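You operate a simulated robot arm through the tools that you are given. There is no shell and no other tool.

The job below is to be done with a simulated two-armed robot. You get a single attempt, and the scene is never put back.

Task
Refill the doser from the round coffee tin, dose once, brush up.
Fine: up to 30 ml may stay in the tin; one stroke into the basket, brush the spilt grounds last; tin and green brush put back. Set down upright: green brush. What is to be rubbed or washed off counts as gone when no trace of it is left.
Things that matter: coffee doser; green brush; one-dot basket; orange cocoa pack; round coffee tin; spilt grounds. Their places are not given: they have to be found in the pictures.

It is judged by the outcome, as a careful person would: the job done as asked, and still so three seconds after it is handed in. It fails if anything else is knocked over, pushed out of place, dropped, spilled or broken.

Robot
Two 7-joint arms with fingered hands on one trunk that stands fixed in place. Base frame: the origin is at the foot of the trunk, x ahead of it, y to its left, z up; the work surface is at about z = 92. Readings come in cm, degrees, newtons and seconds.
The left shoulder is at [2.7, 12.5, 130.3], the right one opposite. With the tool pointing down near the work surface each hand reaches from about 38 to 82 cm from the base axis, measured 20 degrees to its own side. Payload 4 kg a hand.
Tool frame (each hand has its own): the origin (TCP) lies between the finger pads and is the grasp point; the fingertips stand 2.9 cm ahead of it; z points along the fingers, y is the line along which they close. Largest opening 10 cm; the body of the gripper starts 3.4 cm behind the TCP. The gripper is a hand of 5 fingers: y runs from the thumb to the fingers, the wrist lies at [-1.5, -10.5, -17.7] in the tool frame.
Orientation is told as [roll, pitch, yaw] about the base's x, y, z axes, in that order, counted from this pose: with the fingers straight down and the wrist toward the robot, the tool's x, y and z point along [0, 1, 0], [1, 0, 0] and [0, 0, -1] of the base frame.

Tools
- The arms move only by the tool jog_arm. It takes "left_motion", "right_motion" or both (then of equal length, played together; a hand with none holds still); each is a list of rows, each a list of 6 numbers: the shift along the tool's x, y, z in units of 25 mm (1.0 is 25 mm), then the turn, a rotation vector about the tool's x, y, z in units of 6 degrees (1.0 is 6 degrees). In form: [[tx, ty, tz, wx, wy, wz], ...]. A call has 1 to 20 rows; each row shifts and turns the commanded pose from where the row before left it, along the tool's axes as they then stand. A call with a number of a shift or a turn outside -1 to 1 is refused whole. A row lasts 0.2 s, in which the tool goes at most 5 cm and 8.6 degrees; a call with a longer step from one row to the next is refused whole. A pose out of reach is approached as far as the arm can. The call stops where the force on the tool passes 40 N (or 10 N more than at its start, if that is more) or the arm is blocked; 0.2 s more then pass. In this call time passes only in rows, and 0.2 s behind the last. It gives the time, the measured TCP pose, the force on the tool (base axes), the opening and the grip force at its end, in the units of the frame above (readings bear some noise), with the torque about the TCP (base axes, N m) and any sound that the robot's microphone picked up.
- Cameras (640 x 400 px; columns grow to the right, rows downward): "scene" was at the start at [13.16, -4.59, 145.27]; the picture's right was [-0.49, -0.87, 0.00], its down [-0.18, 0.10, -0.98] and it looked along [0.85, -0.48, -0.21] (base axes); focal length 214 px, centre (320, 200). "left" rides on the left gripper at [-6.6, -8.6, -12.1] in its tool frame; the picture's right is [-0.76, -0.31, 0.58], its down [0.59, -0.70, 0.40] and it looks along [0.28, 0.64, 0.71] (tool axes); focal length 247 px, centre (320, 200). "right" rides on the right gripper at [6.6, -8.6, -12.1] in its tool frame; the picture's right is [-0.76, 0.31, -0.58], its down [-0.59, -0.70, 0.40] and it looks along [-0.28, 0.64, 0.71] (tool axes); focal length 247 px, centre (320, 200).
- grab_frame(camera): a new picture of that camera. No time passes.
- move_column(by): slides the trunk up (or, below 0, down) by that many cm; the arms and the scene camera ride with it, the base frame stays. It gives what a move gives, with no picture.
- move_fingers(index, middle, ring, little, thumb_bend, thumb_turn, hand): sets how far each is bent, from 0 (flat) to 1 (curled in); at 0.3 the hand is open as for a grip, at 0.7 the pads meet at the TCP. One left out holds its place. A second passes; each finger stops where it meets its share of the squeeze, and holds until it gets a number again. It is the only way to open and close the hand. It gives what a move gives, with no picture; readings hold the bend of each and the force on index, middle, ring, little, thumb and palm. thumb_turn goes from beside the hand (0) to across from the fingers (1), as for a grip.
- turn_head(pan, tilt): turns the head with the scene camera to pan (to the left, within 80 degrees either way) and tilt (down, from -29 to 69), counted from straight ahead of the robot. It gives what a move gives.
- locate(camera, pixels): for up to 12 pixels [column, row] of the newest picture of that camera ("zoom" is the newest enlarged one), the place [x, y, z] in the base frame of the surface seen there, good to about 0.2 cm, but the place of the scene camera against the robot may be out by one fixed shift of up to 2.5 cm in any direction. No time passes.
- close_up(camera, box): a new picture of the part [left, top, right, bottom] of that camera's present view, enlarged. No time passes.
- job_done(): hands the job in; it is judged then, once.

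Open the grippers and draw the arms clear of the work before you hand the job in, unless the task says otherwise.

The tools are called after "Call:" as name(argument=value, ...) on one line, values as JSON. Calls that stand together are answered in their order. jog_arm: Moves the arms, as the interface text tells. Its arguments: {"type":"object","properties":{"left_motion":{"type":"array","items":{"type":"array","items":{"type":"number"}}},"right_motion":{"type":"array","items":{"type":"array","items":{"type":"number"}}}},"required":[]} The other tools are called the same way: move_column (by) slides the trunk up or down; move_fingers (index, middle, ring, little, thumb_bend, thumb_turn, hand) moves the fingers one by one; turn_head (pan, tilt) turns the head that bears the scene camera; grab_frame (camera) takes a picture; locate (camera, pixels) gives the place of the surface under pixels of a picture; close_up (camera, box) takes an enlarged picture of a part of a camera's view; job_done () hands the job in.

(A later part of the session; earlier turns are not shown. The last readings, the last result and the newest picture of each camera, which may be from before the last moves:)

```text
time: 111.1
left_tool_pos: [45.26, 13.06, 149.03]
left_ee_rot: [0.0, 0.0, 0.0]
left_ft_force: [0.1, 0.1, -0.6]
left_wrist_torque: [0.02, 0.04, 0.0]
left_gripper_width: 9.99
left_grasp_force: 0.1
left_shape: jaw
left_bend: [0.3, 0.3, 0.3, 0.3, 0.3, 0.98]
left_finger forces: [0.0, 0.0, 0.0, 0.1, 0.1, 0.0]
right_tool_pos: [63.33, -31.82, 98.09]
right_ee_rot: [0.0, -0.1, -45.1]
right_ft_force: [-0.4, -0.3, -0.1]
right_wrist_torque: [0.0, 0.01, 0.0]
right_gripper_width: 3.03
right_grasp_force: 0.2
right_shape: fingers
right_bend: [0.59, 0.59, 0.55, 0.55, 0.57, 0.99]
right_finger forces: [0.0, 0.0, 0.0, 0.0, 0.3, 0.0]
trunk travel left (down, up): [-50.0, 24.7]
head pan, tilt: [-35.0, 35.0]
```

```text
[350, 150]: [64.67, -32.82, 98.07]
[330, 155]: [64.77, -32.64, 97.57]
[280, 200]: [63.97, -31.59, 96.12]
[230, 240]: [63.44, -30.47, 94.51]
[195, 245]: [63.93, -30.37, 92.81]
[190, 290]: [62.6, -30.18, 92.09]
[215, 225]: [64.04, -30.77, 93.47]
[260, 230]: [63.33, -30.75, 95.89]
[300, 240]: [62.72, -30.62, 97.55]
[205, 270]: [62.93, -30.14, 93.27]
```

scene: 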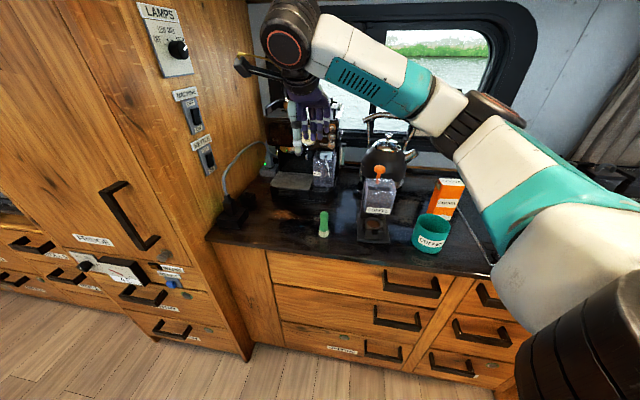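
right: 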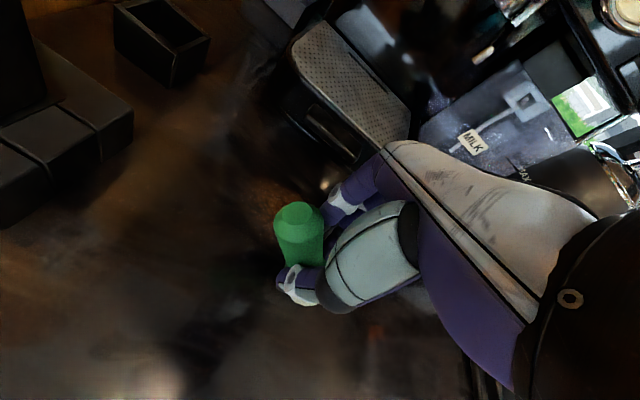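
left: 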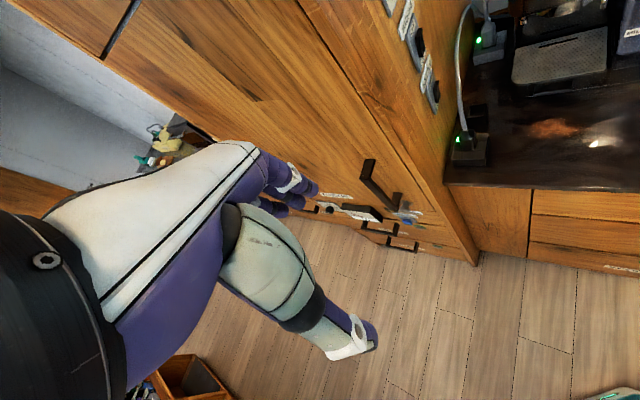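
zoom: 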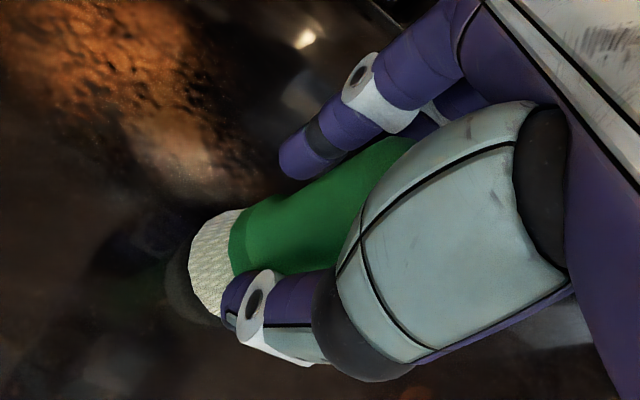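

The brush stands by itself, centred under the hand. I lower 2 mm and re-grip with a stronger squeeze.

Call:
jog_arm(right_motion=[[0, 0, 0.06, 0, 0, 0]])

Call:
move_fingers(hand="right", index=0.72, middle=0.72, ring=0.7, little=0.7, thumb_bend=0.7)

Call:
move_fingers(hand="right", index=0.86, middle=0.86, thumb_bend=0.82)

Call:
close_up(camera="right", box=[240, 160, 400, 320])

```text
time: 111.5
left_tool_pos: [45.11, 13.07, 149.1]
left_ee_rot: [0.0, 0.0, 0.0]
left_ft_force: [-1.2, 0.2, -0.7]
left_wrist_torque: [0.01, 0.0, 0.0]
left_gripper_width: 10.0
left_grasp_force: 0.1
left_shape: jaw
left_bend: [0.3, 0.3, 0.3, 0.3, 0.3, 0.98]
left_finger forces: [0.0, 0.0, 0.1, 0.0, 0.0, 0.0]
right_tool_pos: [63.22, -31.74, 97.91]
right_ee_rot: [0.0, -0.1, -44.9]
right_ft_force: [0.1, 0.5, -0.6]
right_wrist_torque: [0.02, 0.0, -0.04]
right_gripper_width: 3.03
right_grasp_force: 0.2
right_shape: fingers
right_bend: [0.59, 0.59, 0.55, 0.55, 0.57, 0.99]
right_finger forces: [0.0, 0.0, 0.0, 0.0, 0.0, 0.0]
trunk travel left (down, up): [-50.0, 24.7]
head pan, tilt: [-35.0, 35.0]
```

```text
time: 112.5
left_tool_pos: [45.12, 13.03, 149.12]
left_ee_rot: [0.0, 0.1, 0.0]
left_ft_force: [-0.3, -0.3, 0.4]
left_wrist_torque: [-0.02, 0.02, 0.0]
left_gripper_width: 9.95
left_grasp_force: 0.0
left_shape: jaw
left_bend: [0.3, 0.3, 0.3, 0.3, 0.3, 0.98]
left_finger forces: [0.1, 0.0, 0.1, 0.1, 0.0, 0.1]
right_tool_pos: [63.31, -31.59, 97.91]
right_ee_rot: [0.0, 0.1, -45.0]
right_ft_force: [0.5, -0.9, 2.3]
right_wrist_torque: [0.0, -0.03, -0.01]
right_gripper_width: 2.01
right_grasp_force: 9.4
right_shape: fingers
right_bend: [0.65, 0.65, 0.7, 0.7, 0.63, 0.99]
right_finger forces: [4.5, 5.4, 0.1, 0.1, 8.9, 0.0]
trunk travel left (down, up): [-50.0, 24.7]
head pan, tilt: [-35.0, 35.0]
```

```text
time: 113.5
left_tool_pos: [45.19, 12.97, 149.04]
left_ee_rot: [0.0, 0.1, 0.0]
left_ft_force: [-0.2, 0.1, -0.2]
left_wrist_torque: [-0.01, -0.02, -0.03]
left_gripper_width: 10.01
left_grasp_force: 0.0
left_shape: jaw
left_bend: [0.3, 0.3, 0.3, 0.3, 0.3, 0.98]
left_finger forces: [0.1, 0.0, 0.0, 0.0, 0.1, 0.0]
right_tool_pos: [63.24, -31.78, 97.89]
right_ee_rot: [0.0, -0.1, -45.0]
right_ft_force: [0.0, 0.7, -1.2]
right_wrist_torque: [-0.05, -0.05, 0.0]
right_gripper_width: 1.8
right_grasp_force: 22.9
right_shape: fingers
right_bend: [0.76, 0.73, 0.7, 0.7, 0.64, 0.96]
right_finger forces: [12.2, 11.1, 0.0, 0.0, 22.7, 0.0]
trunk travel left (down, up): [-50.0, 24.7]
head pan, tilt: [-35.0, 35.0]
```

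```text
2.50 times, centred on (320, 240) of right
```

zoom: 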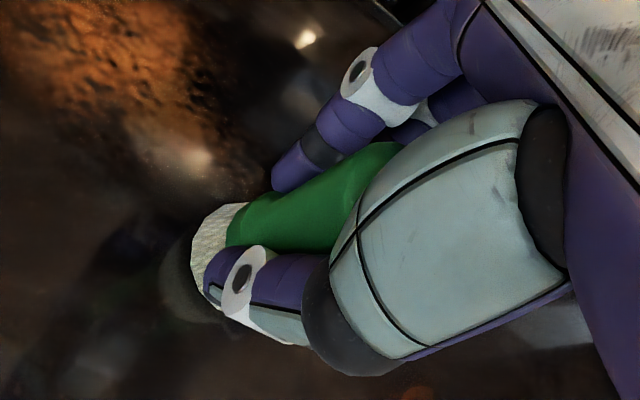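

Grip is now 23 N with the brush upright and bristles just on the counter. I make a short forward (N) stroke at constant height to see how it behaves.

Call:
jog_arm(right_motion=[[0, 0.3, 0, 0, 0, 0], [0, 0.3, 0, 0, 0, 0], [0, 0.3, 0, 0, 0, 0], [0, 0.3, 0, 0, 0, 0]])

Call:
close_up(camera="right", box=[160, 100, 400, 320])

```text
time: 114.5
left_tool_pos: [45.21, 13.02, 149.02]
left_ee_rot: [0.1, 0.0, 0.0]
left_ft_force: [-0.4, -0.3, 0.6]
left_wrist_torque: [0.0, -0.02, -0.04]
left_gripper_width: 9.97
left_grasp_force: 0.0
left_shape: jaw
left_bend: [0.3, 0.3, 0.3, 0.3, 0.3, 0.98]
left_finger forces: [0.0, 0.1, 0.0, 0.1, 0.0, 0.0]
right_tool_pos: [65.43, -33.74, 97.96]
right_ee_rot: [0.0, 0.0, -45.0]
right_ft_force: [-1.1, 1.0, -0.2]
right_wrist_torque: [0.01, 0.03, 0.0]
right_gripper_width: 1.82
right_grasp_force: 22.8
right_shape: fingers
right_bend: [0.76, 0.73, 0.7, 0.7, 0.64, 0.96]
right_finger forces: [12.0, 11.2, 0.1, 0.0, 22.7, 0.0]
trunk travel left (down, up): [-50.0, 24.7]
head pan, tilt: [-35.0, 35.0]
```

```text
1.82 times, centred on (280, 210) of right
```

zoom: 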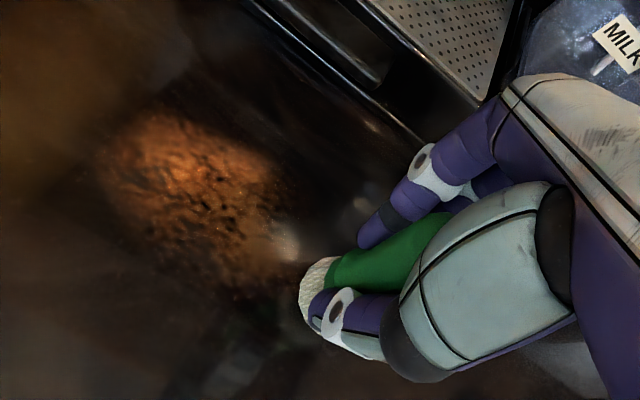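

Light contact and still upright. I step 1.5 cm left (lifting slightly) and stroke forward and back across the patch's right part, then look for an effect.

Call:
jog_arm(right_motion=[[0, 0, -0.12, 0, 0, 0], [0.6, 0, 0, 0, 0, 0], [0, 0, 0.13, 0, 0, 0], [0, 0.3, 0, 0, 0, 0], [0, 0.3, 0, 0, 0, 0], [0, 0.3, 0, 0, 0, 0], [0, 0.3, 0, 0, 0, 0], [0, -0.35, 0, 0, 0, 0], [0, -0.35, 0, 0, 0, 0], [0, -0.35, 0, 0, 0, 0], [0, -0.35, 0, 0, 0, 0], [0, -0.35, 0, 0, 0, 0], [0, -0.35, 0, 0, 0, 0], [0, -0.35, 0, 0, 0, 0]])

Call:
close_up(camera="right", box=[160, 100, 400, 320])

Call:
close_up(camera="scene", box=[220, 160, 340, 250])

```text
time: 117.5
left_tool_pos: [45.16, 13.05, 149.01]
left_ee_rot: [0.0, 0.1, -0.1]
left_ft_force: [0.9, -0.7, 0.3]
left_wrist_torque: [-0.01, 0.0, -0.03]
left_gripper_width: 9.96
left_grasp_force: 0.0
left_shape: jaw
left_bend: [0.3, 0.3, 0.3, 0.3, 0.3, 0.98]
left_finger forces: [0.0, 0.1, 0.0, 0.1, 0.0, 0.0]
right_tool_pos: [64.22, -30.57, 97.9]
right_ee_rot: [0.0, 0.0, -45.0]
right_ft_force: [0.8, -0.6, -0.3]
right_wrist_torque: [-0.01, 0.02, 0.0]
right_gripper_width: 1.81
right_grasp_force: 22.7
right_shape: fingers
right_bend: [0.76, 0.73, 0.7, 0.7, 0.64, 0.96]
right_finger forces: [12.0, 11.2, 0.0, 0.0, 22.6, 0.1]
trunk travel left (down, up): [-50.0, 24.7]
head pan, tilt: [-35.0, 35.0]
```

```text
1.82 times, centred on (280, 210) of right
```

zoom: 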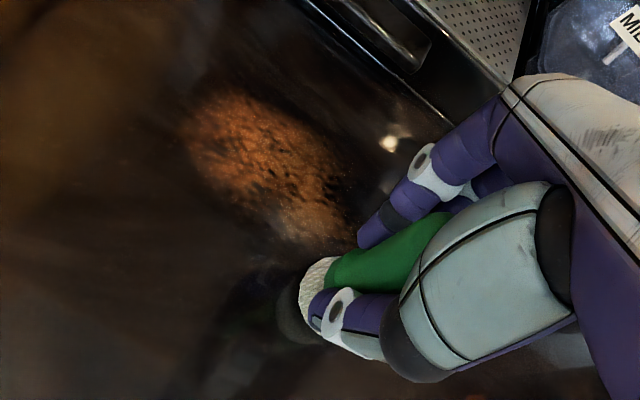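

```text
4.44 times, centred on (280, 205) of scene
```

zoom: 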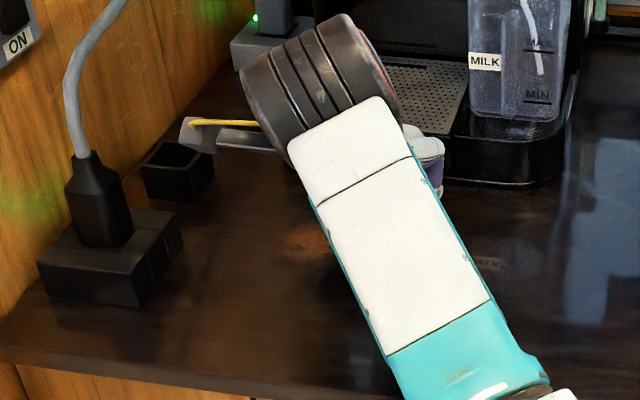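

I locate the patch's present right-hand outline to see whether that stroke removed anything.

Call:
locate(camera="zoom", pixels=[[300, 235], [330, 240], [345, 210], [345, 185], [320, 150], [260, 215], [190, 150], [230, 95], [290, 190], [280, 240], [200, 175], [240, 200]])

Call:
close_up(camera="right", box=[210, 130, 310, 220])

```text
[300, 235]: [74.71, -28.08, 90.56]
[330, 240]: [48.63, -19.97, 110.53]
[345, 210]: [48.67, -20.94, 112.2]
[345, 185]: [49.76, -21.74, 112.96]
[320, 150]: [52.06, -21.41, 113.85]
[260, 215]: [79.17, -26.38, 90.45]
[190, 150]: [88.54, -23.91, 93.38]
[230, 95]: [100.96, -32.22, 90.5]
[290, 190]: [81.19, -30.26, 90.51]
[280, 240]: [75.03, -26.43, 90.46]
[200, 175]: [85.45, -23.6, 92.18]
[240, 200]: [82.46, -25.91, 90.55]
```

```text
4.44 times, centred on (260, 175) of right
```

zoom: 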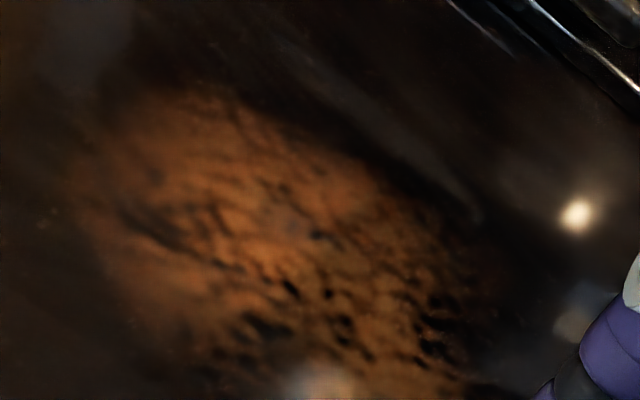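

I convert to right-camera pixels (patch right end near (294,218), left end near (209,182)) and locate again.

Call:
grab_frame(camera="right")

Call:
locate(camera="right", pixels=[[294, 218], [290, 205], [269, 232], [285, 228], [280, 190], [250, 165], [225, 150], [208, 170], [210, 185], [225, 205], [245, 220], [250, 190]])

```text
taken
```

right: 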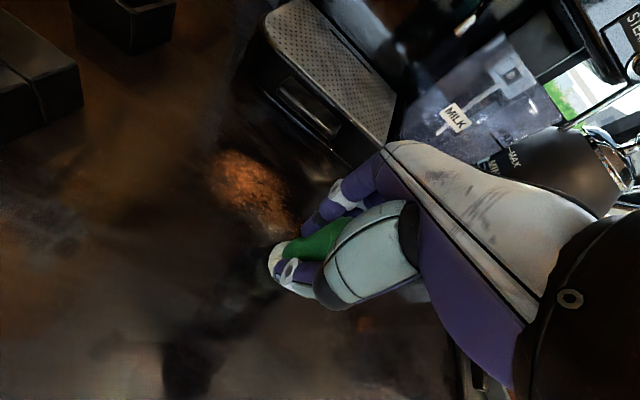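

```text
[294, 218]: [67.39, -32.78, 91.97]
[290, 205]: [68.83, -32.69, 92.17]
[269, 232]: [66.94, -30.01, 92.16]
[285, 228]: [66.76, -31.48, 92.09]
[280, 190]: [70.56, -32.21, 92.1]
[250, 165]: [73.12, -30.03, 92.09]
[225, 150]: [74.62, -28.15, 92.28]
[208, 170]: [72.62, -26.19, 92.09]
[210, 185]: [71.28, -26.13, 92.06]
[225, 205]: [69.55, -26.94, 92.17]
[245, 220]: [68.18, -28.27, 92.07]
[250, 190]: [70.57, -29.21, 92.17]
```

The right end of the patch has receded from U≈−23 to −24.5 where the brush passed, so light contact works. I continue column by column leftwards: forward at U≈−25, back at U≈−26.2.

Call:
jog_arm(right_motion=[[0.24, 0, -0.08, 0, 0, 0], [0.24, 0, 0.085, 0, 0, 0], [0, 0.42, 0, 0, 0, 0], [0, 0.42, 0, 0, 0, 0], [0, 0.42, 0, 0, 0, 0], [0, 0.42, 0, 0, 0, 0], [0, 0.42, 0, 0, 0, 0], [0, 0.42, 0, 0, 0, 0], [0, 0.42, 0, 0, 0, 0], [0, 0.36, 0, 0, 0, 0], [0.24, 0, -0.08, 0, 0, 0], [0.24, 0, 0.08, 0, 0, 0], [0, -0.42, 0, 0, 0, 0], [0, -0.42, 0, 0, 0, 0], [0, -0.42, 0, 0, 0, 0], [0, -0.42, 0, 0, 0, 0], [0, -0.42, 0, 0, 0, 0], [0, -0.42, 0, 0, 0, 0], [0, -0.42, 0, 0, 0, 0], [0, -0.4, 0, 0, 0, 0]])

Call:
grab_frame(camera="right")

```text
time: 121.7
left_tool_pos: [45.24, 13.05, 149.17]
left_ee_rot: [0.0, 0.0, 0.1]
left_ft_force: [0.2, -0.1, 0.2]
left_wrist_torque: [0.01, -0.06, -0.01]
left_gripper_width: 9.99
left_grasp_force: 0.0
left_shape: jaw
left_bend: [0.3, 0.3, 0.3, 0.3, 0.3, 0.98]
left_finger forces: [0.0, 0.0, 0.0, 0.0, 0.1, 0.1]
right_tool_pos: [65.95, -28.82, 97.81]
right_ee_rot: [0.0, 0.0, -44.9]
right_ft_force: [-0.4, -0.3, -1.3]
right_wrist_torque: [-0.01, -0.02, 0.02]
right_gripper_width: 1.79
right_grasp_force: 22.8
right_shape: fingers
right_bend: [0.76, 0.73, 0.7, 0.7, 0.64, 0.95]
right_finger forces: [11.9, 11.1, 0.0, 0.1, 22.6, 0.0]
trunk travel left (down, up): [-50.0, 24.7]
head pan, tilt: [-35.0, 35.0]
```

```text
taken
```

right: 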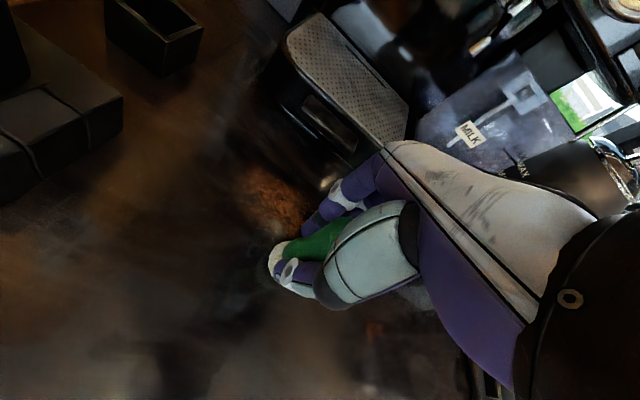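

I check where brown remains near the brush.

Call:
close_up(camera="right", box=[200, 130, 360, 270])

Call:
locate(camera="right", pixels=[[300, 205], [290, 215], [275, 225], [260, 215], [245, 200], [240, 180], [255, 165], [275, 175], [295, 190], [270, 200], [310, 195], [285, 235]])

```text
2.86 times, centred on (280, 200) of right
```

zoom: 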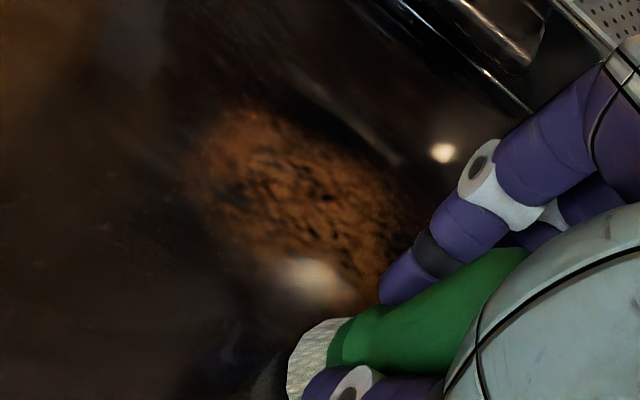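

```text
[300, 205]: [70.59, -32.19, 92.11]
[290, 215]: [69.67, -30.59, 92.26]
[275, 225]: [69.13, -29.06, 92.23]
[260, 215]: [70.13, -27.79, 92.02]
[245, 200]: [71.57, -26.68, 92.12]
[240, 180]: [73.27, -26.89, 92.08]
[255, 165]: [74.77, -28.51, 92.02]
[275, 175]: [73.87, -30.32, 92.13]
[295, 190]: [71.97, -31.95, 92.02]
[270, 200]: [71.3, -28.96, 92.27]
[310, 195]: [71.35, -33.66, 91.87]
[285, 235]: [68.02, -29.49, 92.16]
```

The brown now ends at about U −27.2: one pass clears its swath. I go on with columns 1 cm apart.

Call:
jog_arm(right_motion=[[0.2, 0, -0.08, 0, 0, 0], [0.2, 0, 0.08, 0, 0, 0], [0, 0.42, 0, 0, 0, 0], [0, 0.42, 0, 0, 0, 0], [0, 0.42, 0, 0, 0, 0], [0, 0.42, 0, 0, 0, 0], [0, 0.42, 0, 0, 0, 0], [0, 0.42, 0, 0, 0, 0], [0, 0.42, 0, 0, 0, 0], [0, 0.36, 0, 0, 0, 0], [0.2, 0, -0.08, 0, 0, 0], [0.2, 0, 0.08, 0, 0, 0], [0, -0.42, 0, 0, 0, 0], [0, -0.42, 0, 0, 0, 0], [0, -0.42, 0, 0, 0, 0], [0, -0.42, 0, 0, 0, 0], [0, -0.42, 0, 0, 0, 0], [0, -0.42, 0, 0, 0, 0], [0, -0.42, 0, 0, 0, 0], [0, -0.4, 0, 0, 0, 0]])

Call:
close_up(camera="right", box=[200, 130, 360, 270])

```text
time: 125.9
left_tool_pos: [45.18, 13.01, 149.02]
left_ee_rot: [0.0, -0.1, 0.1]
left_ft_force: [-0.1, 0.5, 0.0]
left_wrist_torque: [0.04, 0.02, 0.01]
left_gripper_width: 9.99
left_grasp_force: 0.0
left_shape: jaw
left_bend: [0.3, 0.3, 0.3, 0.3, 0.3, 0.98]
left_finger forces: [0.0, 0.1, 0.0, 0.1, 0.1, 0.1]
right_tool_pos: [67.1, -27.24, 97.88]
right_ee_rot: [0.0, 0.0, -45.0]
right_ft_force: [-0.6, -0.2, -1.3]
right_wrist_torque: [-0.01, -0.01, 0.0]
right_gripper_width: 1.83
right_grasp_force: 23.1
right_shape: fingers
right_bend: [0.76, 0.73, 0.7, 0.7, 0.64, 0.95]
right_finger forces: [11.8, 11.3, 0.1, 0.0, 22.6, 0.0]
trunk travel left (down, up): [-50.0, 24.7]
head pan, tilt: [-35.0, 35.0]
```

```text
2.86 times, centred on (280, 200) of right
```

zoom: 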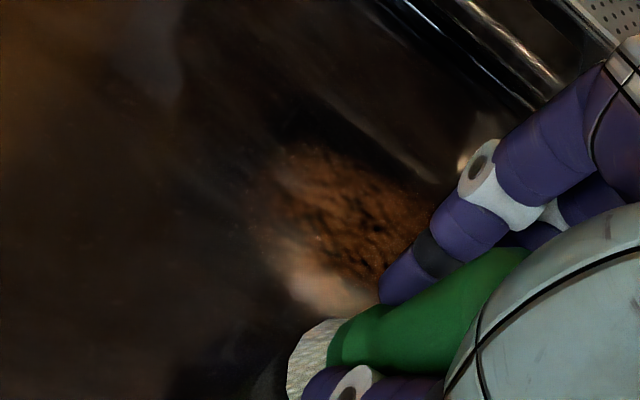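

Working well; the patch shrinks from the right. Next two columns.

Call:
jog_arm(right_motion=[[0.2, 0, -0.08, 0, 0, 0], [0.2, 0, 0.085, 0, 0, 0], [0, 0.44, 0, 0, 0, 0], [0, 0.44, 0, 0, 0, 0], [0, 0.44, 0, 0, 0, 0], [0, 0.44, 0, 0, 0, 0], [0, 0.44, 0, 0, 0, 0], [0, 0.44, 0, 0, 0, 0], [0, 0.44, 0, 0, 0, 0], [0, 0.4, 0, 0, 0, 0], [0.2, 0, -0.08, 0, 0, 0], [0.2, 0, 0.08, 0, 0, 0], [0, -0.42, 0, 0, 0, 0], [0, -0.42, 0, 0, 0, 0], [0, -0.42, 0, 0, 0, 0], [0, -0.42, 0, 0, 0, 0], [0, -0.42, 0, 0, 0, 0], [0, -0.42, 0, 0, 0, 0], [0, -0.42, 0, 0, 0, 0], [0, -0.42, 0, 0, 0, 0]])

Call:
close_up(camera="right", box=[200, 130, 360, 270])

Call:
close_up(camera="scene", box=[220, 140, 340, 250])

```text
time: 130.1
left_tool_pos: [45.13, 12.97, 148.99]
left_ee_rot: [0.0, 0.0, 0.1]
left_ft_force: [-0.3, -0.5, -0.6]
left_wrist_torque: [-0.02, 0.01, -0.01]
left_gripper_width: 9.97
left_grasp_force: 0.1
left_shape: jaw
left_bend: [0.3, 0.3, 0.3, 0.3, 0.3, 0.98]
left_finger forces: [0.0, 0.1, 0.0, 0.0, 0.0, 0.0]
right_tool_pos: [68.97, -26.16, 97.93]
right_ee_rot: [-0.1, -0.1, -45.0]
right_ft_force: [0.7, 1.0, -1.1]
right_wrist_torque: [0.01, 0.0, -0.02]
right_gripper_width: 1.8
right_grasp_force: 22.9
right_shape: fingers
right_bend: [0.76, 0.74, 0.7, 0.7, 0.64, 0.95]
right_finger forces: [11.9, 11.3, 0.0, 0.0, 22.6, 0.0]
trunk travel left (down, up): [-50.0, 24.7]
head pan, tilt: [-35.0, 35.0]
```

```text
2.86 times, centred on (280, 200) of right
```

zoom: 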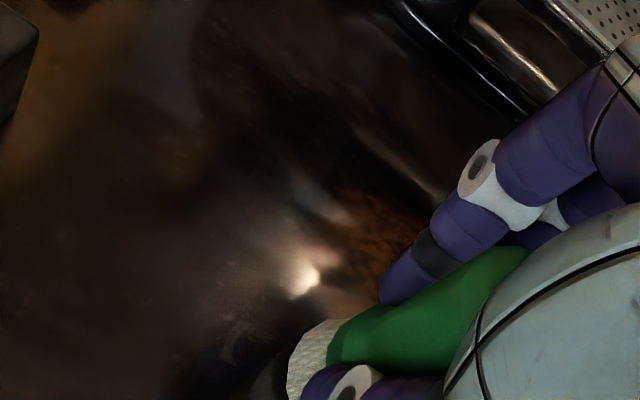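

```text
3.64 times, centred on (280, 195) of scene
```

zoom: 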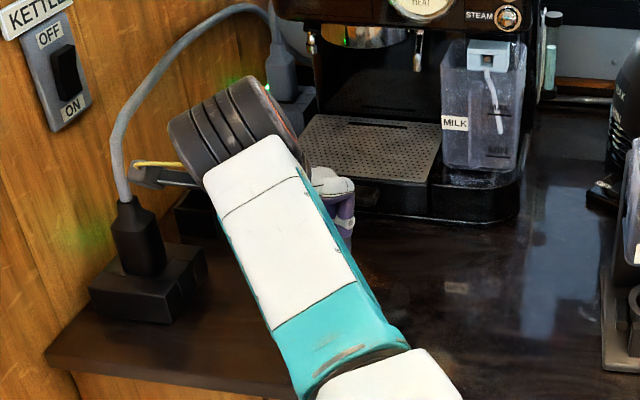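

The right and middle parts are clean; a last bit of brown remains at the left. Before going further left I check the plug and its cable relative to the hand's camera stalk.

Call:
grab_frame(camera="scene")

Call:
locate(camera="scene", pixels=[[228, 198], [225, 182], [232, 165], [250, 146], [230, 210], [245, 213], [220, 222], [236, 190], [268, 197], [240, 205]])

Call:
grab_frame(camera="right")

```text
taken
```

scene: 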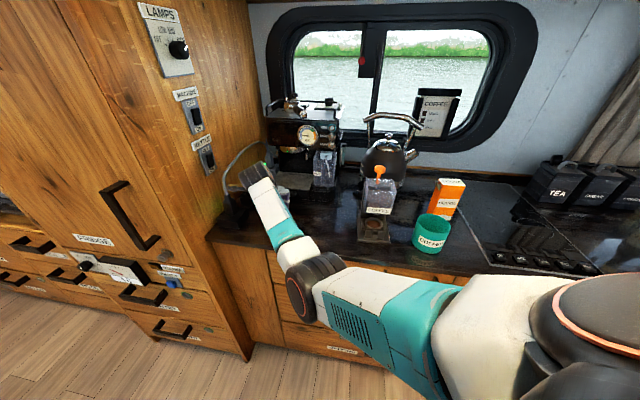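

```text
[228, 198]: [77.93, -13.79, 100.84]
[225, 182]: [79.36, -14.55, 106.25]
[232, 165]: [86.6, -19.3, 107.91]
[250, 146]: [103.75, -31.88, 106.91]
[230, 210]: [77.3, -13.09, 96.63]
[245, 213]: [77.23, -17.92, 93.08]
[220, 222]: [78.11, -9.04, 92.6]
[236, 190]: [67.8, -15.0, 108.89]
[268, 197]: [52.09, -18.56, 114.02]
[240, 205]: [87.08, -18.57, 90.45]
```

```text
taken
```

right: 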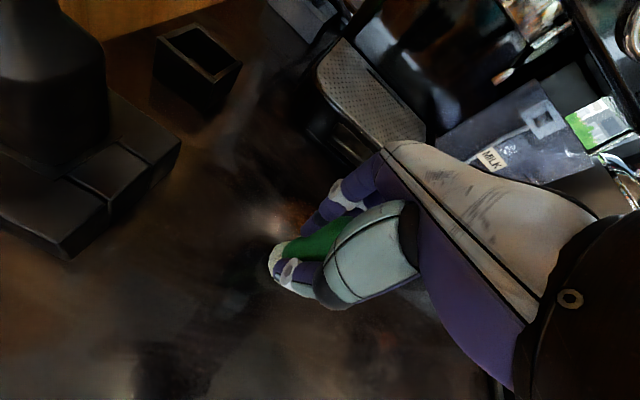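

The plug stands at U≈−44, so staying right of U≈−32.5 keeps the hand's camera stalk clear. I sweep the last columns at U≈−31.2 and −32.1.

Call:
jog_arm(right_motion=[[0.19, 0, -0.08, 0, 0, 0], [0.19, 0, 0.085, 0, 0, 0], [0, 0.4, 0, 0, 0, 0], [0, 0.4, 0, 0, 0, 0], [0, 0.4, 0, 0, 0, 0], [0, 0.4, 0, 0, 0, 0], [0, 0.4, 0, 0, 0, 0], [0, 0.4, 0, 0, 0, 0], [0, 0.4, 0, 0, 0, 0], [0, 0.3, 0, 0, 0, 0], [0.18, 0, -0.08, 0, 0, 0], [0.18, 0, 0.08, 0, 0, 0], [0, -0.42, 0, 0, 0, 0], [0, -0.42, 0, 0, 0, 0], [0, -0.42, 0, 0, 0, 0], [0, -0.42, 0, 0, 0, 0], [0, -0.42, 0, 0, 0, 0], [0, -0.42, 0, 0, 0, 0], [0, -0.42, 0, 0, 0, 0], [0, -0.42, 0, 0, 0, 0]])

Call:
grab_frame(camera="right")

Call:
close_up(camera="right", box=[160, 130, 360, 290])

```text
time: 134.3
left_tool_pos: [45.32, 13.16, 149.1]
left_ee_rot: [0.0, -0.1, 0.2]
left_ft_force: [-0.7, -0.1, 0.7]
left_wrist_torque: [0.03, 0.0, 0.02]
left_gripper_width: 9.97
left_grasp_force: 0.0
left_shape: jaw
left_bend: [0.3, 0.3, 0.3, 0.3, 0.3, 0.98]
left_finger forces: [0.1, 0.1, 0.0, 0.0, 0.1, 0.1]
right_tool_pos: [69.69, -24.26, 97.77]
right_ee_rot: [0.0, -0.1, -45.0]
right_ft_force: [-0.3, -0.2, -0.1]
right_wrist_torque: [0.0, 0.01, 0.0]
right_gripper_width: 1.8
right_grasp_force: 22.9
right_shape: fingers
right_bend: [0.76, 0.74, 0.7, 0.7, 0.64, 0.95]
right_finger forces: [11.8, 11.5, 0.1, 0.0, 22.5, 0.1]
trunk travel left (down, up): [-50.0, 24.7]
head pan, tilt: [-35.0, 35.0]
```

```text
taken
```

right: 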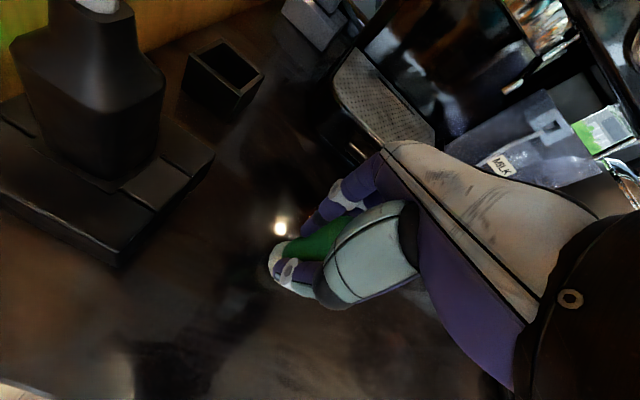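

```text
2.50 times, centred on (260, 210) of right
```

zoom: 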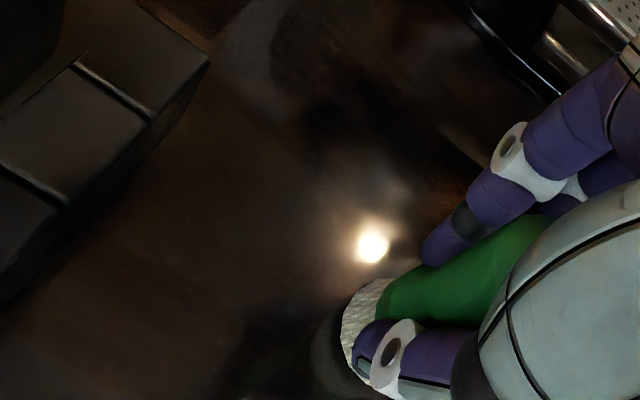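

No brown is visible in this view. I lift the brush and move the hand away to the right to inspect the whole area.

Call:
jog_arm(right_motion=[[0, 0, -0.5, 0, 0, 0], [0, 0, -0.7, 0, 0, 0], [0, 0, -0.8, 0, 0, 0], [-0.6, -0.3, -0.8, 0, 0, 0], [-0.8, -0.3, -0.8, 0, 0, 0], [-0.8, -0.3, -0.8, 0, 0, 0], [-0.8, -0.3, -0.8, 0, 0, 0], [-0.8, 0, -0.5, 0, 0, 0], [-0.8, 0, 0, 0, 0, 0], [-0.8, 0, 0, 0, 0, 0]])

Call:
grab_frame(camera="right")

Call:
close_up(camera="right", box=[120, 120, 320, 280])

Call:
close_up(camera="scene", box=[210, 150, 340, 250])

```text
time: 136.5
left_tool_pos: [45.22, 12.85, 149.09]
left_ee_rot: [0.0, 0.0, 0.1]
left_ft_force: [0.4, 0.4, -0.3]
left_wrist_torque: [0.01, -0.01, -0.03]
left_gripper_width: 9.97
left_grasp_force: 0.2
left_shape: jaw
left_bend: [0.3, 0.3, 0.3, 0.3, 0.3, 0.98]
left_finger forces: [0.0, 0.0, 0.1, 0.1, 0.1, 0.0]
right_tool_pos: [57.92, -31.8, 112.08]
right_ee_rot: [0.0, 0.0, -45.0]
right_ft_force: [-0.2, -1.1, -0.6]
right_wrist_torque: [0.03, -0.02, -0.01]
right_gripper_width: 1.79
right_grasp_force: 23.0
right_shape: fingers
right_bend: [0.76, 0.74, 0.7, 0.7, 0.64, 0.95]
right_finger forces: [11.6, 11.6, 0.0, 0.1, 22.4, 0.1]
trunk travel left (down, up): [-50.0, 24.7]
head pan, tilt: [-35.0, 35.0]
```

```text
taken
```

right: 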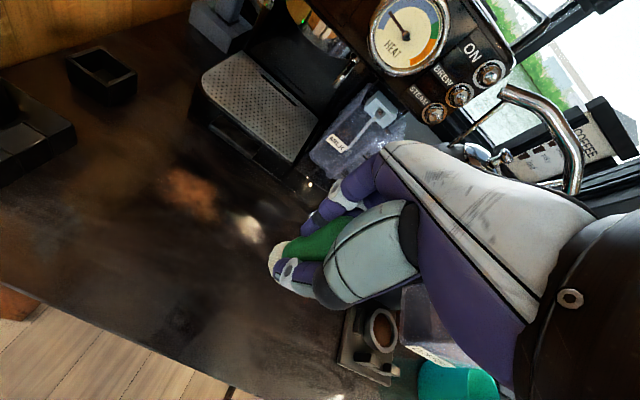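

```text
2.50 times, centred on (220, 200) of right
```

zoom: 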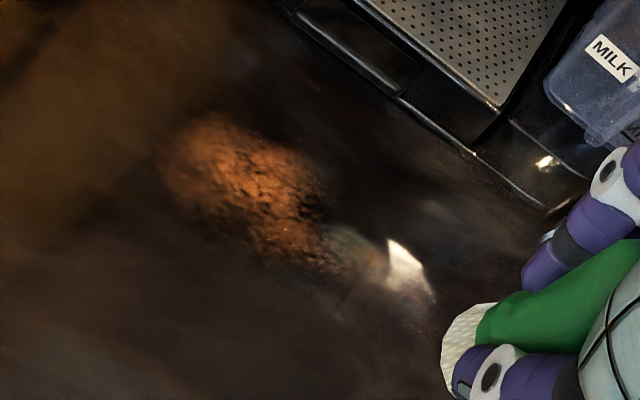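

```text
4.00 times, centred on (275, 200) of scene
```

zoom: 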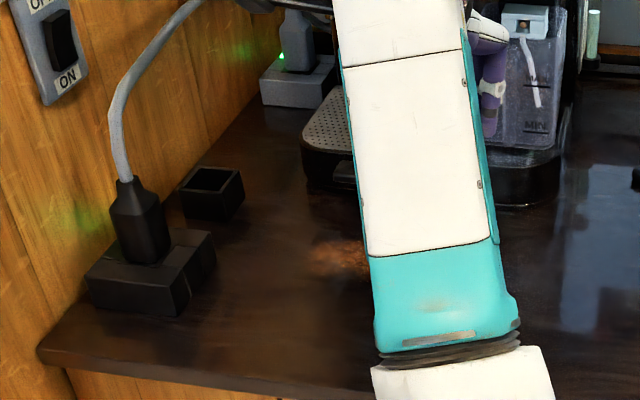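

The patch is in fact still there (right view (190,195)); the apparent clearing was only the hand's shadow. I look closer to see whether it has faded at all.

Call:
close_up(camera="right", box=[150, 150, 260, 240])

Call:
locate(camera="right", pixels=[[158, 180], [175, 165], [195, 172], [215, 190], [225, 210], [205, 215], [185, 205], [165, 195], [195, 195], [245, 228], [175, 180], [210, 205]])

```text
4.44 times, centred on (205, 195) of right
```

zoom: 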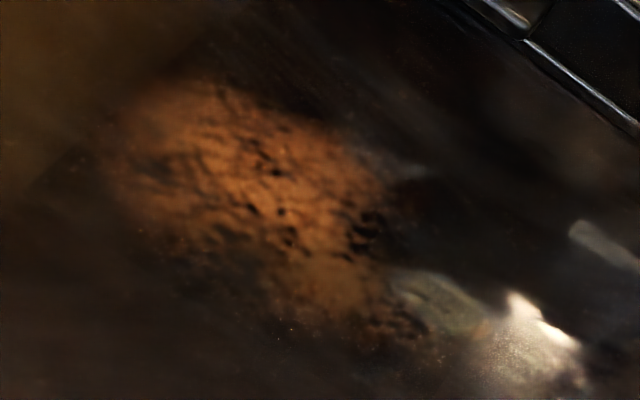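

```text
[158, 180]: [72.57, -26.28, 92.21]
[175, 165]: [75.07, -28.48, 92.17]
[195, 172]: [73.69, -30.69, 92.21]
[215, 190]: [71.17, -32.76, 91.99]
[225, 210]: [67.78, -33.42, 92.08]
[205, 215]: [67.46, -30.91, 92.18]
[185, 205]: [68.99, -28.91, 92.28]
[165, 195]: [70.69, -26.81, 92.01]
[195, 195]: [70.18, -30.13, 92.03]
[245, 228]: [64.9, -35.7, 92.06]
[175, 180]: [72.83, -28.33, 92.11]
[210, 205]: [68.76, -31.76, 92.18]
```

The patch is essentially unchanged: my strokes hovered without real pressure (force ≈ 0). I return and this time press the bristles on with a few newtons.

Call:
jog_arm(right_motion=[[0.6, 0.36, 0.5, 0, 0, 0], [0.6, 0.36, 0.8, 0, 0, 0], [0.6, 0.36, 0.8, 0, 0, 0], [0.6, 0.36, 0.8, 0, 0, 0], [0, 0, 0.8, 0, 0, 0], [0, 0, 0.8, 0, 0, 0], [0, 0, 0.6, 0, 0, 0], [0, 0, 0.3, 0, 0, 0], [0, 0, 0.12, 0, 0, 0]])

```text
time: 138.5
left_tool_pos: [45.32, 12.96, 149.07]
left_ee_rot: [0.0, -0.1, 0.1]
left_ft_force: [0.7, 0.6, 0.5]
left_wrist_torque: [-0.01, 0.0, -0.01]
left_gripper_width: 9.97
left_grasp_force: 0.1
left_shape: jaw
left_bend: [0.3, 0.3, 0.3, 0.3, 0.3, 0.98]
left_finger forces: [0.1, 0.0, 0.0, 0.0, 0.0, 0.0]
right_tool_pos: [64.72, -30.13, 98.47]
right_ee_rot: [0.0, -0.1, -45.0]
right_ft_force: [1.2, -0.5, -0.3]
right_wrist_torque: [0.0, 0.0, 0.02]
right_gripper_width: 1.77
right_grasp_force: 22.6
right_shape: fingers
right_bend: [0.76, 0.74, 0.7, 0.7, 0.64, 0.95]
right_finger forces: [11.5, 11.5, 0.0, 0.0, 22.2, 0.0]
trunk travel left (down, up): [-50.0, 24.7]
head pan, tilt: [-35.0, 35.0]
```

At z 98.47 without contact. I lower in 1 mm steps until a few newtons show.

Call:
jog_arm(right_motion=[[0, 0, 0.06, 0, 0, 0], [0, 0, 0.06, 0, 0, 0], [0, 0, 0.05, 0, 0, 0], [0, 0, 0.04, 0, 0, 0]])

Call:
jog_arm(right_motion=[[0, 0, 0.03, 0, 0, 0]])

Call:
jog_arm(right_motion=[[0, 0, 0.02, 0, 0, 0]])

```text
time: 139.5
left_tool_pos: [45.22, 13.04, 149.09]
left_ee_rot: [0.1, 0.0, 0.1]
left_ft_force: [-0.9, -0.3, -0.7]
left_wrist_torque: [0.02, -0.01, 0.02]
left_gripper_width: 9.96
left_grasp_force: 0.0
left_shape: jaw
left_bend: [0.3, 0.3, 0.3, 0.3, 0.3, 0.98]
left_finger forces: [0.1, 0.1, 0.0, 0.0, 0.0, 0.0]
right_tool_pos: [64.72, -30.17, 97.83]
right_ee_rot: [0.0, 0.1, -45.0]
right_ft_force: [0.5, 0.6, -1.0]
right_wrist_torque: [0.0, 0.0, 0.02]
right_gripper_width: 1.8
right_grasp_force: 22.5
right_shape: fingers
right_bend: [0.76, 0.74, 0.7, 0.7, 0.64, 0.95]
right_finger forces: [11.5, 11.7, 0.0, 0.0, 22.2, 0.0]
trunk travel left (down, up): [-50.0, 24.7]
head pan, tilt: [-35.0, 35.0]
```

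```text
time: 139.9
left_tool_pos: [45.13, 13.05, 149.09]
left_ee_rot: [0.0, 0.1, 0.1]
left_ft_force: [-0.2, -1.1, -0.5]
left_wrist_torque: [-0.02, 0.02, 0.0]
left_gripper_width: 9.99
left_grasp_force: 0.0
left_shape: jaw
left_bend: [0.3, 0.3, 0.3, 0.3, 0.3, 0.98]
left_finger forces: [0.1, 0.0, 0.0, 0.1, 0.0, 0.1]
right_tool_pos: [64.8, -30.11, 97.79]
right_ee_rot: [-0.1, 0.0, -44.9]
right_ft_force: [-0.2, -0.2, 2.1]
right_wrist_torque: [0.0, 0.02, -0.01]
right_gripper_width: 1.78
right_grasp_force: 22.6
right_shape: fingers
right_bend: [0.76, 0.74, 0.7, 0.7, 0.64, 0.95]
right_finger forces: [11.8, 12.2, 0.0, 0.0, 22.3, 0.1]
trunk travel left (down, up): [-50.0, 24.7]
head pan, tilt: [-35.0, 35.0]
```

```text
time: 140.3
left_tool_pos: [45.13, 12.93, 149.11]
left_ee_rot: [-0.1, -0.1, 0.1]
left_ft_force: [0.3, -0.7, -0.5]
left_wrist_torque: [0.03, 0.02, -0.01]
left_gripper_width: 9.97
left_grasp_force: 0.1
left_shape: jaw
left_bend: [0.3, 0.3, 0.3, 0.3, 0.3, 0.98]
left_finger forces: [0.0, 0.1, 0.1, 0.1, 0.1, 0.0]
right_tool_pos: [64.73, -30.12, 97.7]
right_ee_rot: [0.0, -0.1, -45.0]
right_ft_force: [0.5, -0.8, 3.5]
right_wrist_torque: [0.01, 0.03, 0.01]
right_gripper_width: 1.81
right_grasp_force: 23.7
right_shape: fingers
right_bend: [0.76, 0.74, 0.7, 0.7, 0.64, 0.95]
right_finger forces: [12.2, 12.7, 0.0, 0.1, 22.3, 0.0]
trunk travel left (down, up): [-50.0, 24.7]
head pan, tilt: [-35.0, 35.0]
```

Contact with 3.5 N. I stroke forward 8 cm along N and check brush attitude and force.

Call:
jog_arm(right_motion=[[0, 0.3, 0, 0, 0, 0], [0, 0.3, 0, 0, 0, 0], [0, 0.3, 0, 0, 0, 0], [0, 0.3, 0, 0, 0, 0], [0, 0.3, 0, 0, 0, 0]])

Call:
close_up(camera="right", box=[200, 130, 400, 290])

```text
time: 141.5
left_tool_pos: [45.08, 13.01, 148.96]
left_ee_rot: [-0.1, 0.0, 0.1]
left_ft_force: [-0.8, 0.0, -0.4]
left_wrist_torque: [-0.02, 0.01, -0.02]
left_gripper_width: 9.98
left_grasp_force: 0.0
left_shape: jaw
left_bend: [0.3, 0.3, 0.3, 0.3, 0.3, 0.98]
left_finger forces: [0.1, 0.0, 0.0, 0.0, 0.0, 0.0]
right_tool_pos: [67.4, -32.79, 97.6]
right_ee_rot: [0.0, 0.0, -45.0]
right_ft_force: [-1.8, 1.3, 5.8]
right_wrist_torque: [0.16, 0.1, 0.01]
right_gripper_width: 1.78
right_grasp_force: 23.4
right_shape: fingers
right_bend: [0.76, 0.74, 0.7, 0.7, 0.64, 0.95]
right_finger forces: [11.2, 11.8, 0.0, 0.0, 23.0, 0.0]
trunk travel left (down, up): [-50.0, 24.7]
head pan, tilt: [-35.0, 35.0]
```

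```text
2.50 times, centred on (300, 210) of right
```

zoom: 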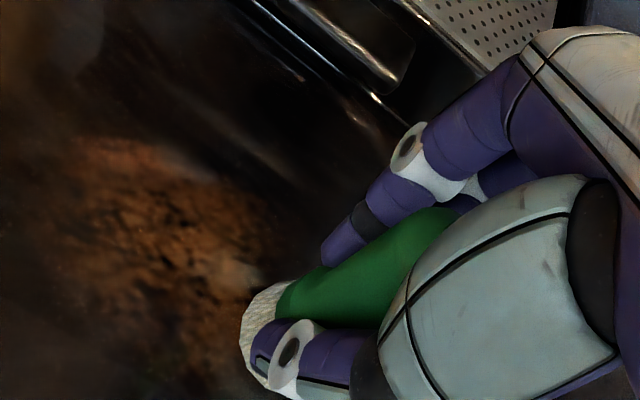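

It stays upright with 5.8 N and about 2 N of drag. I finish this stroke, come back, and then lift and look whether that swath is cleaner.

Call:
jog_arm(right_motion=[[0, 0.3, 0, 0, 0, 0], [0, 0.3, 0, 0, 0, 0], [0, 0.3, 0, 0, 0, 0], [0, 0.3, 0, 0, 0, 0], [0, 0.3, 0, 0, 0, 0], [0, -0.3, 0, 0, 0, 0], [0, -0.3, 0, 0, 0, 0], [0, -0.3, 0, 0, 0, 0], [0, -0.3, 0, 0, 0, 0], [0, -0.3, 0, 0, 0, 0], [0, -0.3, 0, 0, 0, 0], [0, -0.3, 0, 0, 0, 0], [0, -0.3, 0, 0, 0, 0], [0, -0.3, 0, 0, 0, 0], [0, -0.3, 0, 0, 0, 0]])

Call:
close_up(camera="right", box=[200, 130, 400, 290])

```text
time: 144.7
left_tool_pos: [45.02, 13.1, 149.13]
left_ee_rot: [-0.1, 0.0, 0.2]
left_ft_force: [0.4, 0.4, -0.1]
left_wrist_torque: [0.01, 0.01, -0.01]
left_gripper_width: 9.98
left_grasp_force: 0.0
left_shape: jaw
left_bend: [0.3, 0.3, 0.3, 0.3, 0.3, 0.98]
left_finger forces: [0.1, 0.1, 0.0, 0.1, 0.1, 0.1]
right_tool_pos: [64.77, -30.07, 97.85]
right_ee_rot: [0.0, -0.1, -44.9]
right_ft_force: [1.2, -1.4, 7.9]
right_wrist_torque: [0.03, -0.01, -0.03]
right_gripper_width: 1.75
right_grasp_force: 23.9
right_shape: fingers
right_bend: [0.76, 0.74, 0.7, 0.7, 0.63, 0.94]
right_finger forces: [13.0, 12.9, 0.0, 0.0, 22.1, 0.0]
trunk travel left (down, up): [-50.0, 24.7]
head pan, tilt: [-35.0, 35.0]
```

```text
2.50 times, centred on (300, 210) of right
```

zoom: 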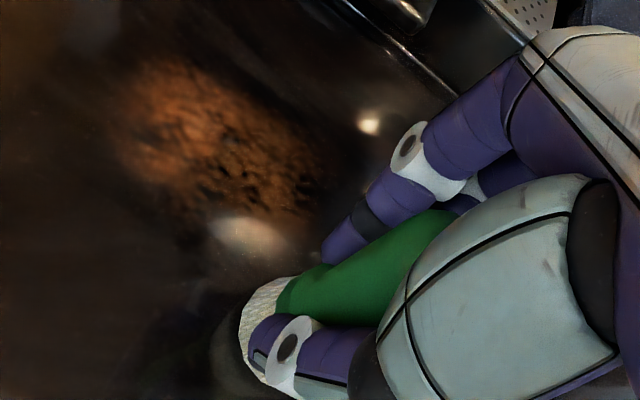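

I locate the visible right end of the patch and lift the brush a few cm to see the swath without the hand's shadow.

Call:
jog_arm(right_motion=[[0, 0, -0.3, 0, 0, 0], [-0.5, -0.2, -0.8, 0, 0, 0], [-0.8, -0.3, -0.8, 0, 0, 0], [-0.8, -0.3, -0.8, 0, 0, 0], [-0.5, -0.3, -0.8, 0, 0, 0], [0, -0.3, -0.8, 0, 0, 0]])

Call:
grab_frame(camera="right")

Call:
close_up(camera="right", box=[130, 140, 270, 250])

```text
time: 146.1
left_tool_pos: [45.21, 12.97, 149.13]
left_ee_rot: [0.1, 0.1, 0.2]
left_ft_force: [0.0, -0.1, -0.2]
left_wrist_torque: [0.01, 0.01, 0.01]
left_gripper_width: 9.97
left_grasp_force: 0.0
left_shape: jaw
left_bend: [0.3, 0.3, 0.3, 0.3, 0.3, 0.98]
left_finger forces: [0.0, 0.0, 0.1, 0.0, 0.0, 0.1]
right_tool_pos: [57.78, -32.09, 108.33]
right_ee_rot: [-0.1, -0.1, -44.9]
right_ft_force: [0.0, -0.2, -0.9]
right_wrist_torque: [0.0, -0.01, -0.01]
right_gripper_width: 1.77
right_grasp_force: 22.5
right_shape: fingers
right_bend: [0.76, 0.74, 0.7, 0.7, 0.63, 0.94]
right_finger forces: [11.4, 11.9, 0.0, 0.0, 22.4, 0.0]
trunk travel left (down, up): [-50.0, 24.7]
head pan, tilt: [-35.0, 35.0]
```

```text
taken
```

right: 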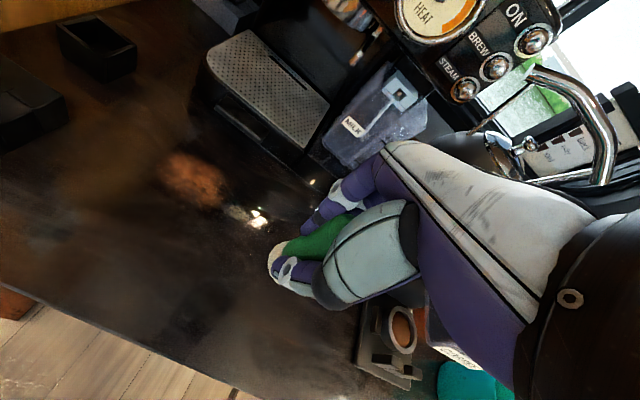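

```text
3.64 times, centred on (200, 195) of right
```

zoom: 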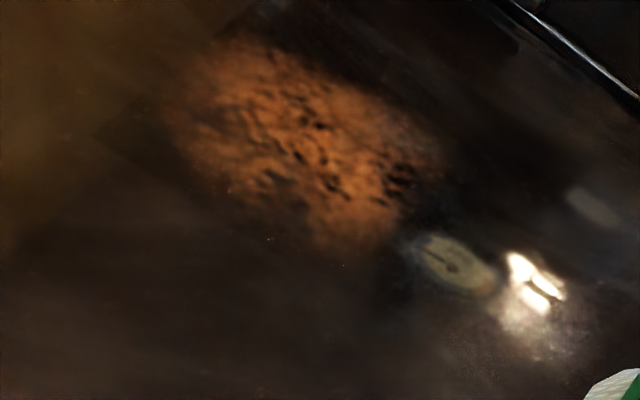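

With real pressure the right tail is gone (the gauge's reflection now shows clearly there). I measure the new right edge to know the swath width.

Call:
locate(camera="right", pixels=[[222, 200], [232, 185], [228, 192], [205, 207], [213, 208], [215, 172], [190, 156], [160, 165], [155, 180], [175, 200]])

```text
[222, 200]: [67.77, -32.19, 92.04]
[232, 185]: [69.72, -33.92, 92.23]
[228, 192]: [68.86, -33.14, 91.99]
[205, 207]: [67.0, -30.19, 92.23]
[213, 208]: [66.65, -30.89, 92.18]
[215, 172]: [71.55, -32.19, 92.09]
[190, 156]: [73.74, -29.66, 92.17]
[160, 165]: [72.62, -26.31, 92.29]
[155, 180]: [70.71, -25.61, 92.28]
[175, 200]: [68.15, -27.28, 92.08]
```

Brush clears about 1 cm beyond its centre each side. I go back down at U≈−25.7 and continue with pressed strokes, 1.2 cm apart.

Call:
jog_arm(right_motion=[[0.75, 0.35, 0.3, 0, 0, 0], [0.75, 0.35, 0.6, 0, 0, 0], [0.75, 0.35, 0.8, 0, 0, 0], [0.75, 0.35, 0.8, 0, 0, 0], [0, 0, 0.8, 0, 0, 0], [0, 0, 0.5, 0, 0, 0], [0, 0, 0.3, 0, 0, 0]])

Call:
jog_arm(right_motion=[[0, 0, 0.05, 0, 0, 0], [0, 0, 0.04, 0, 0, 0]])

```text
time: 147.7
left_tool_pos: [45.16, 12.93, 148.99]
left_ee_rot: [-0.1, 0.1, 0.0]
left_ft_force: [0.2, 0.6, -0.1]
left_wrist_torque: [-0.01, 0.0, -0.01]
left_gripper_width: 9.96
left_grasp_force: 0.1
left_shape: jaw
left_bend: [0.3, 0.3, 0.3, 0.3, 0.3, 0.98]
left_finger forces: [0.0, 0.0, 0.0, 0.0, 0.0, 0.0]
right_tool_pos: [65.67, -29.43, 98.13]
right_ee_rot: [0.0, 0.0, -45.0]
right_ft_force: [-0.6, 0.8, -0.4]
right_wrist_torque: [0.01, 0.03, 0.03]
right_gripper_width: 1.74
right_grasp_force: 22.7
right_shape: fingers
right_bend: [0.76, 0.74, 0.7, 0.7, 0.63, 0.94]
right_finger forces: [11.3, 11.9, 0.0, 0.0, 22.2, 0.1]
trunk travel left (down, up): [-50.0, 24.7]
head pan, tilt: [-35.0, 35.0]
```

```text
time: 148.3
left_tool_pos: [45.25, 13.05, 149.0]
left_ee_rot: [0.0, 0.0, 0.0]
left_ft_force: [0.3, 0.6, -0.4]
left_wrist_torque: [0.02, 0.0, -0.02]
left_gripper_width: 9.96
left_grasp_force: 0.1
left_shape: jaw
left_bend: [0.3, 0.3, 0.3, 0.3, 0.3, 0.98]
left_finger forces: [0.1, 0.0, 0.0, 0.0, 0.0, 0.1]
right_tool_pos: [65.62, -29.34, 97.82]
right_ee_rot: [0.0, 0.1, -45.1]
right_ft_force: [0.8, -0.7, -0.3]
right_wrist_torque: [0.0, 0.03, 0.01]
right_gripper_width: 1.76
right_grasp_force: 22.6
right_shape: fingers
right_bend: [0.76, 0.74, 0.7, 0.7, 0.63, 0.94]
right_finger forces: [11.3, 12.0, 0.0, 0.0, 22.2, 0.0]
trunk travel left (down, up): [-50.0, 24.7]
head pan, tilt: [-35.0, 35.0]
```

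Nearly touching. A further 1.5 mm of command should give about 4–5 N.

Call:
jog_arm(right_motion=[[0, 0, 0.04, 0, 0, 0]])

Call:
jog_arm(right_motion=[[0, 0, 0.02, 0, 0, 0]])

```text
time: 148.7
left_tool_pos: [45.18, 12.87, 149.09]
left_ee_rot: [-0.1, 0.0, 0.1]
left_ft_force: [0.3, 0.0, -0.3]
left_wrist_torque: [0.01, -0.02, 0.0]
left_gripper_width: 10.01
left_grasp_force: 0.1
left_shape: jaw
left_bend: [0.3, 0.3, 0.3, 0.3, 0.3, 0.98]
left_finger forces: [0.0, 0.0, 0.1, 0.0, 0.0, 0.1]
right_tool_pos: [65.55, -29.33, 97.68]
right_ee_rot: [0.0, -0.1, -45.0]
right_ft_force: [-0.1, -0.3, -0.6]
right_wrist_torque: [0.03, -0.01, -0.01]
right_gripper_width: 1.74
right_grasp_force: 22.9
right_shape: fingers
right_bend: [0.76, 0.74, 0.7, 0.7, 0.63, 0.94]
right_finger forces: [11.3, 12.0, 0.0, 0.0, 22.1, 0.1]
trunk travel left (down, up): [-50.0, 24.7]
head pan, tilt: [-35.0, 35.0]
```

```text
time: 149.1
left_tool_pos: [45.25, 13.08, 149.06]
left_ee_rot: [0.0, -0.1, 0.1]
left_ft_force: [0.5, 0.2, 0.3]
left_wrist_torque: [-0.01, 0.0, -0.03]
left_gripper_width: 10.01
left_grasp_force: 0.0
left_shape: jaw
left_bend: [0.3, 0.3, 0.3, 0.3, 0.3, 0.98]
left_finger forces: [0.1, 0.1, 0.0, 0.0, 0.0, 0.0]
right_tool_pos: [65.58, -29.39, 97.76]
right_ee_rot: [0.0, 0.0, -45.0]
right_ft_force: [-1.3, -0.3, -0.2]
right_wrist_torque: [0.01, 0.01, -0.02]
right_gripper_width: 1.81
right_grasp_force: 22.7
right_shape: fingers
right_bend: [0.76, 0.74, 0.7, 0.7, 0.63, 0.94]
right_finger forces: [11.3, 12.0, 0.1, 0.0, 22.2, 0.0]
trunk travel left (down, up): [-50.0, 24.7]
head pan, tilt: [-35.0, 35.0]
```

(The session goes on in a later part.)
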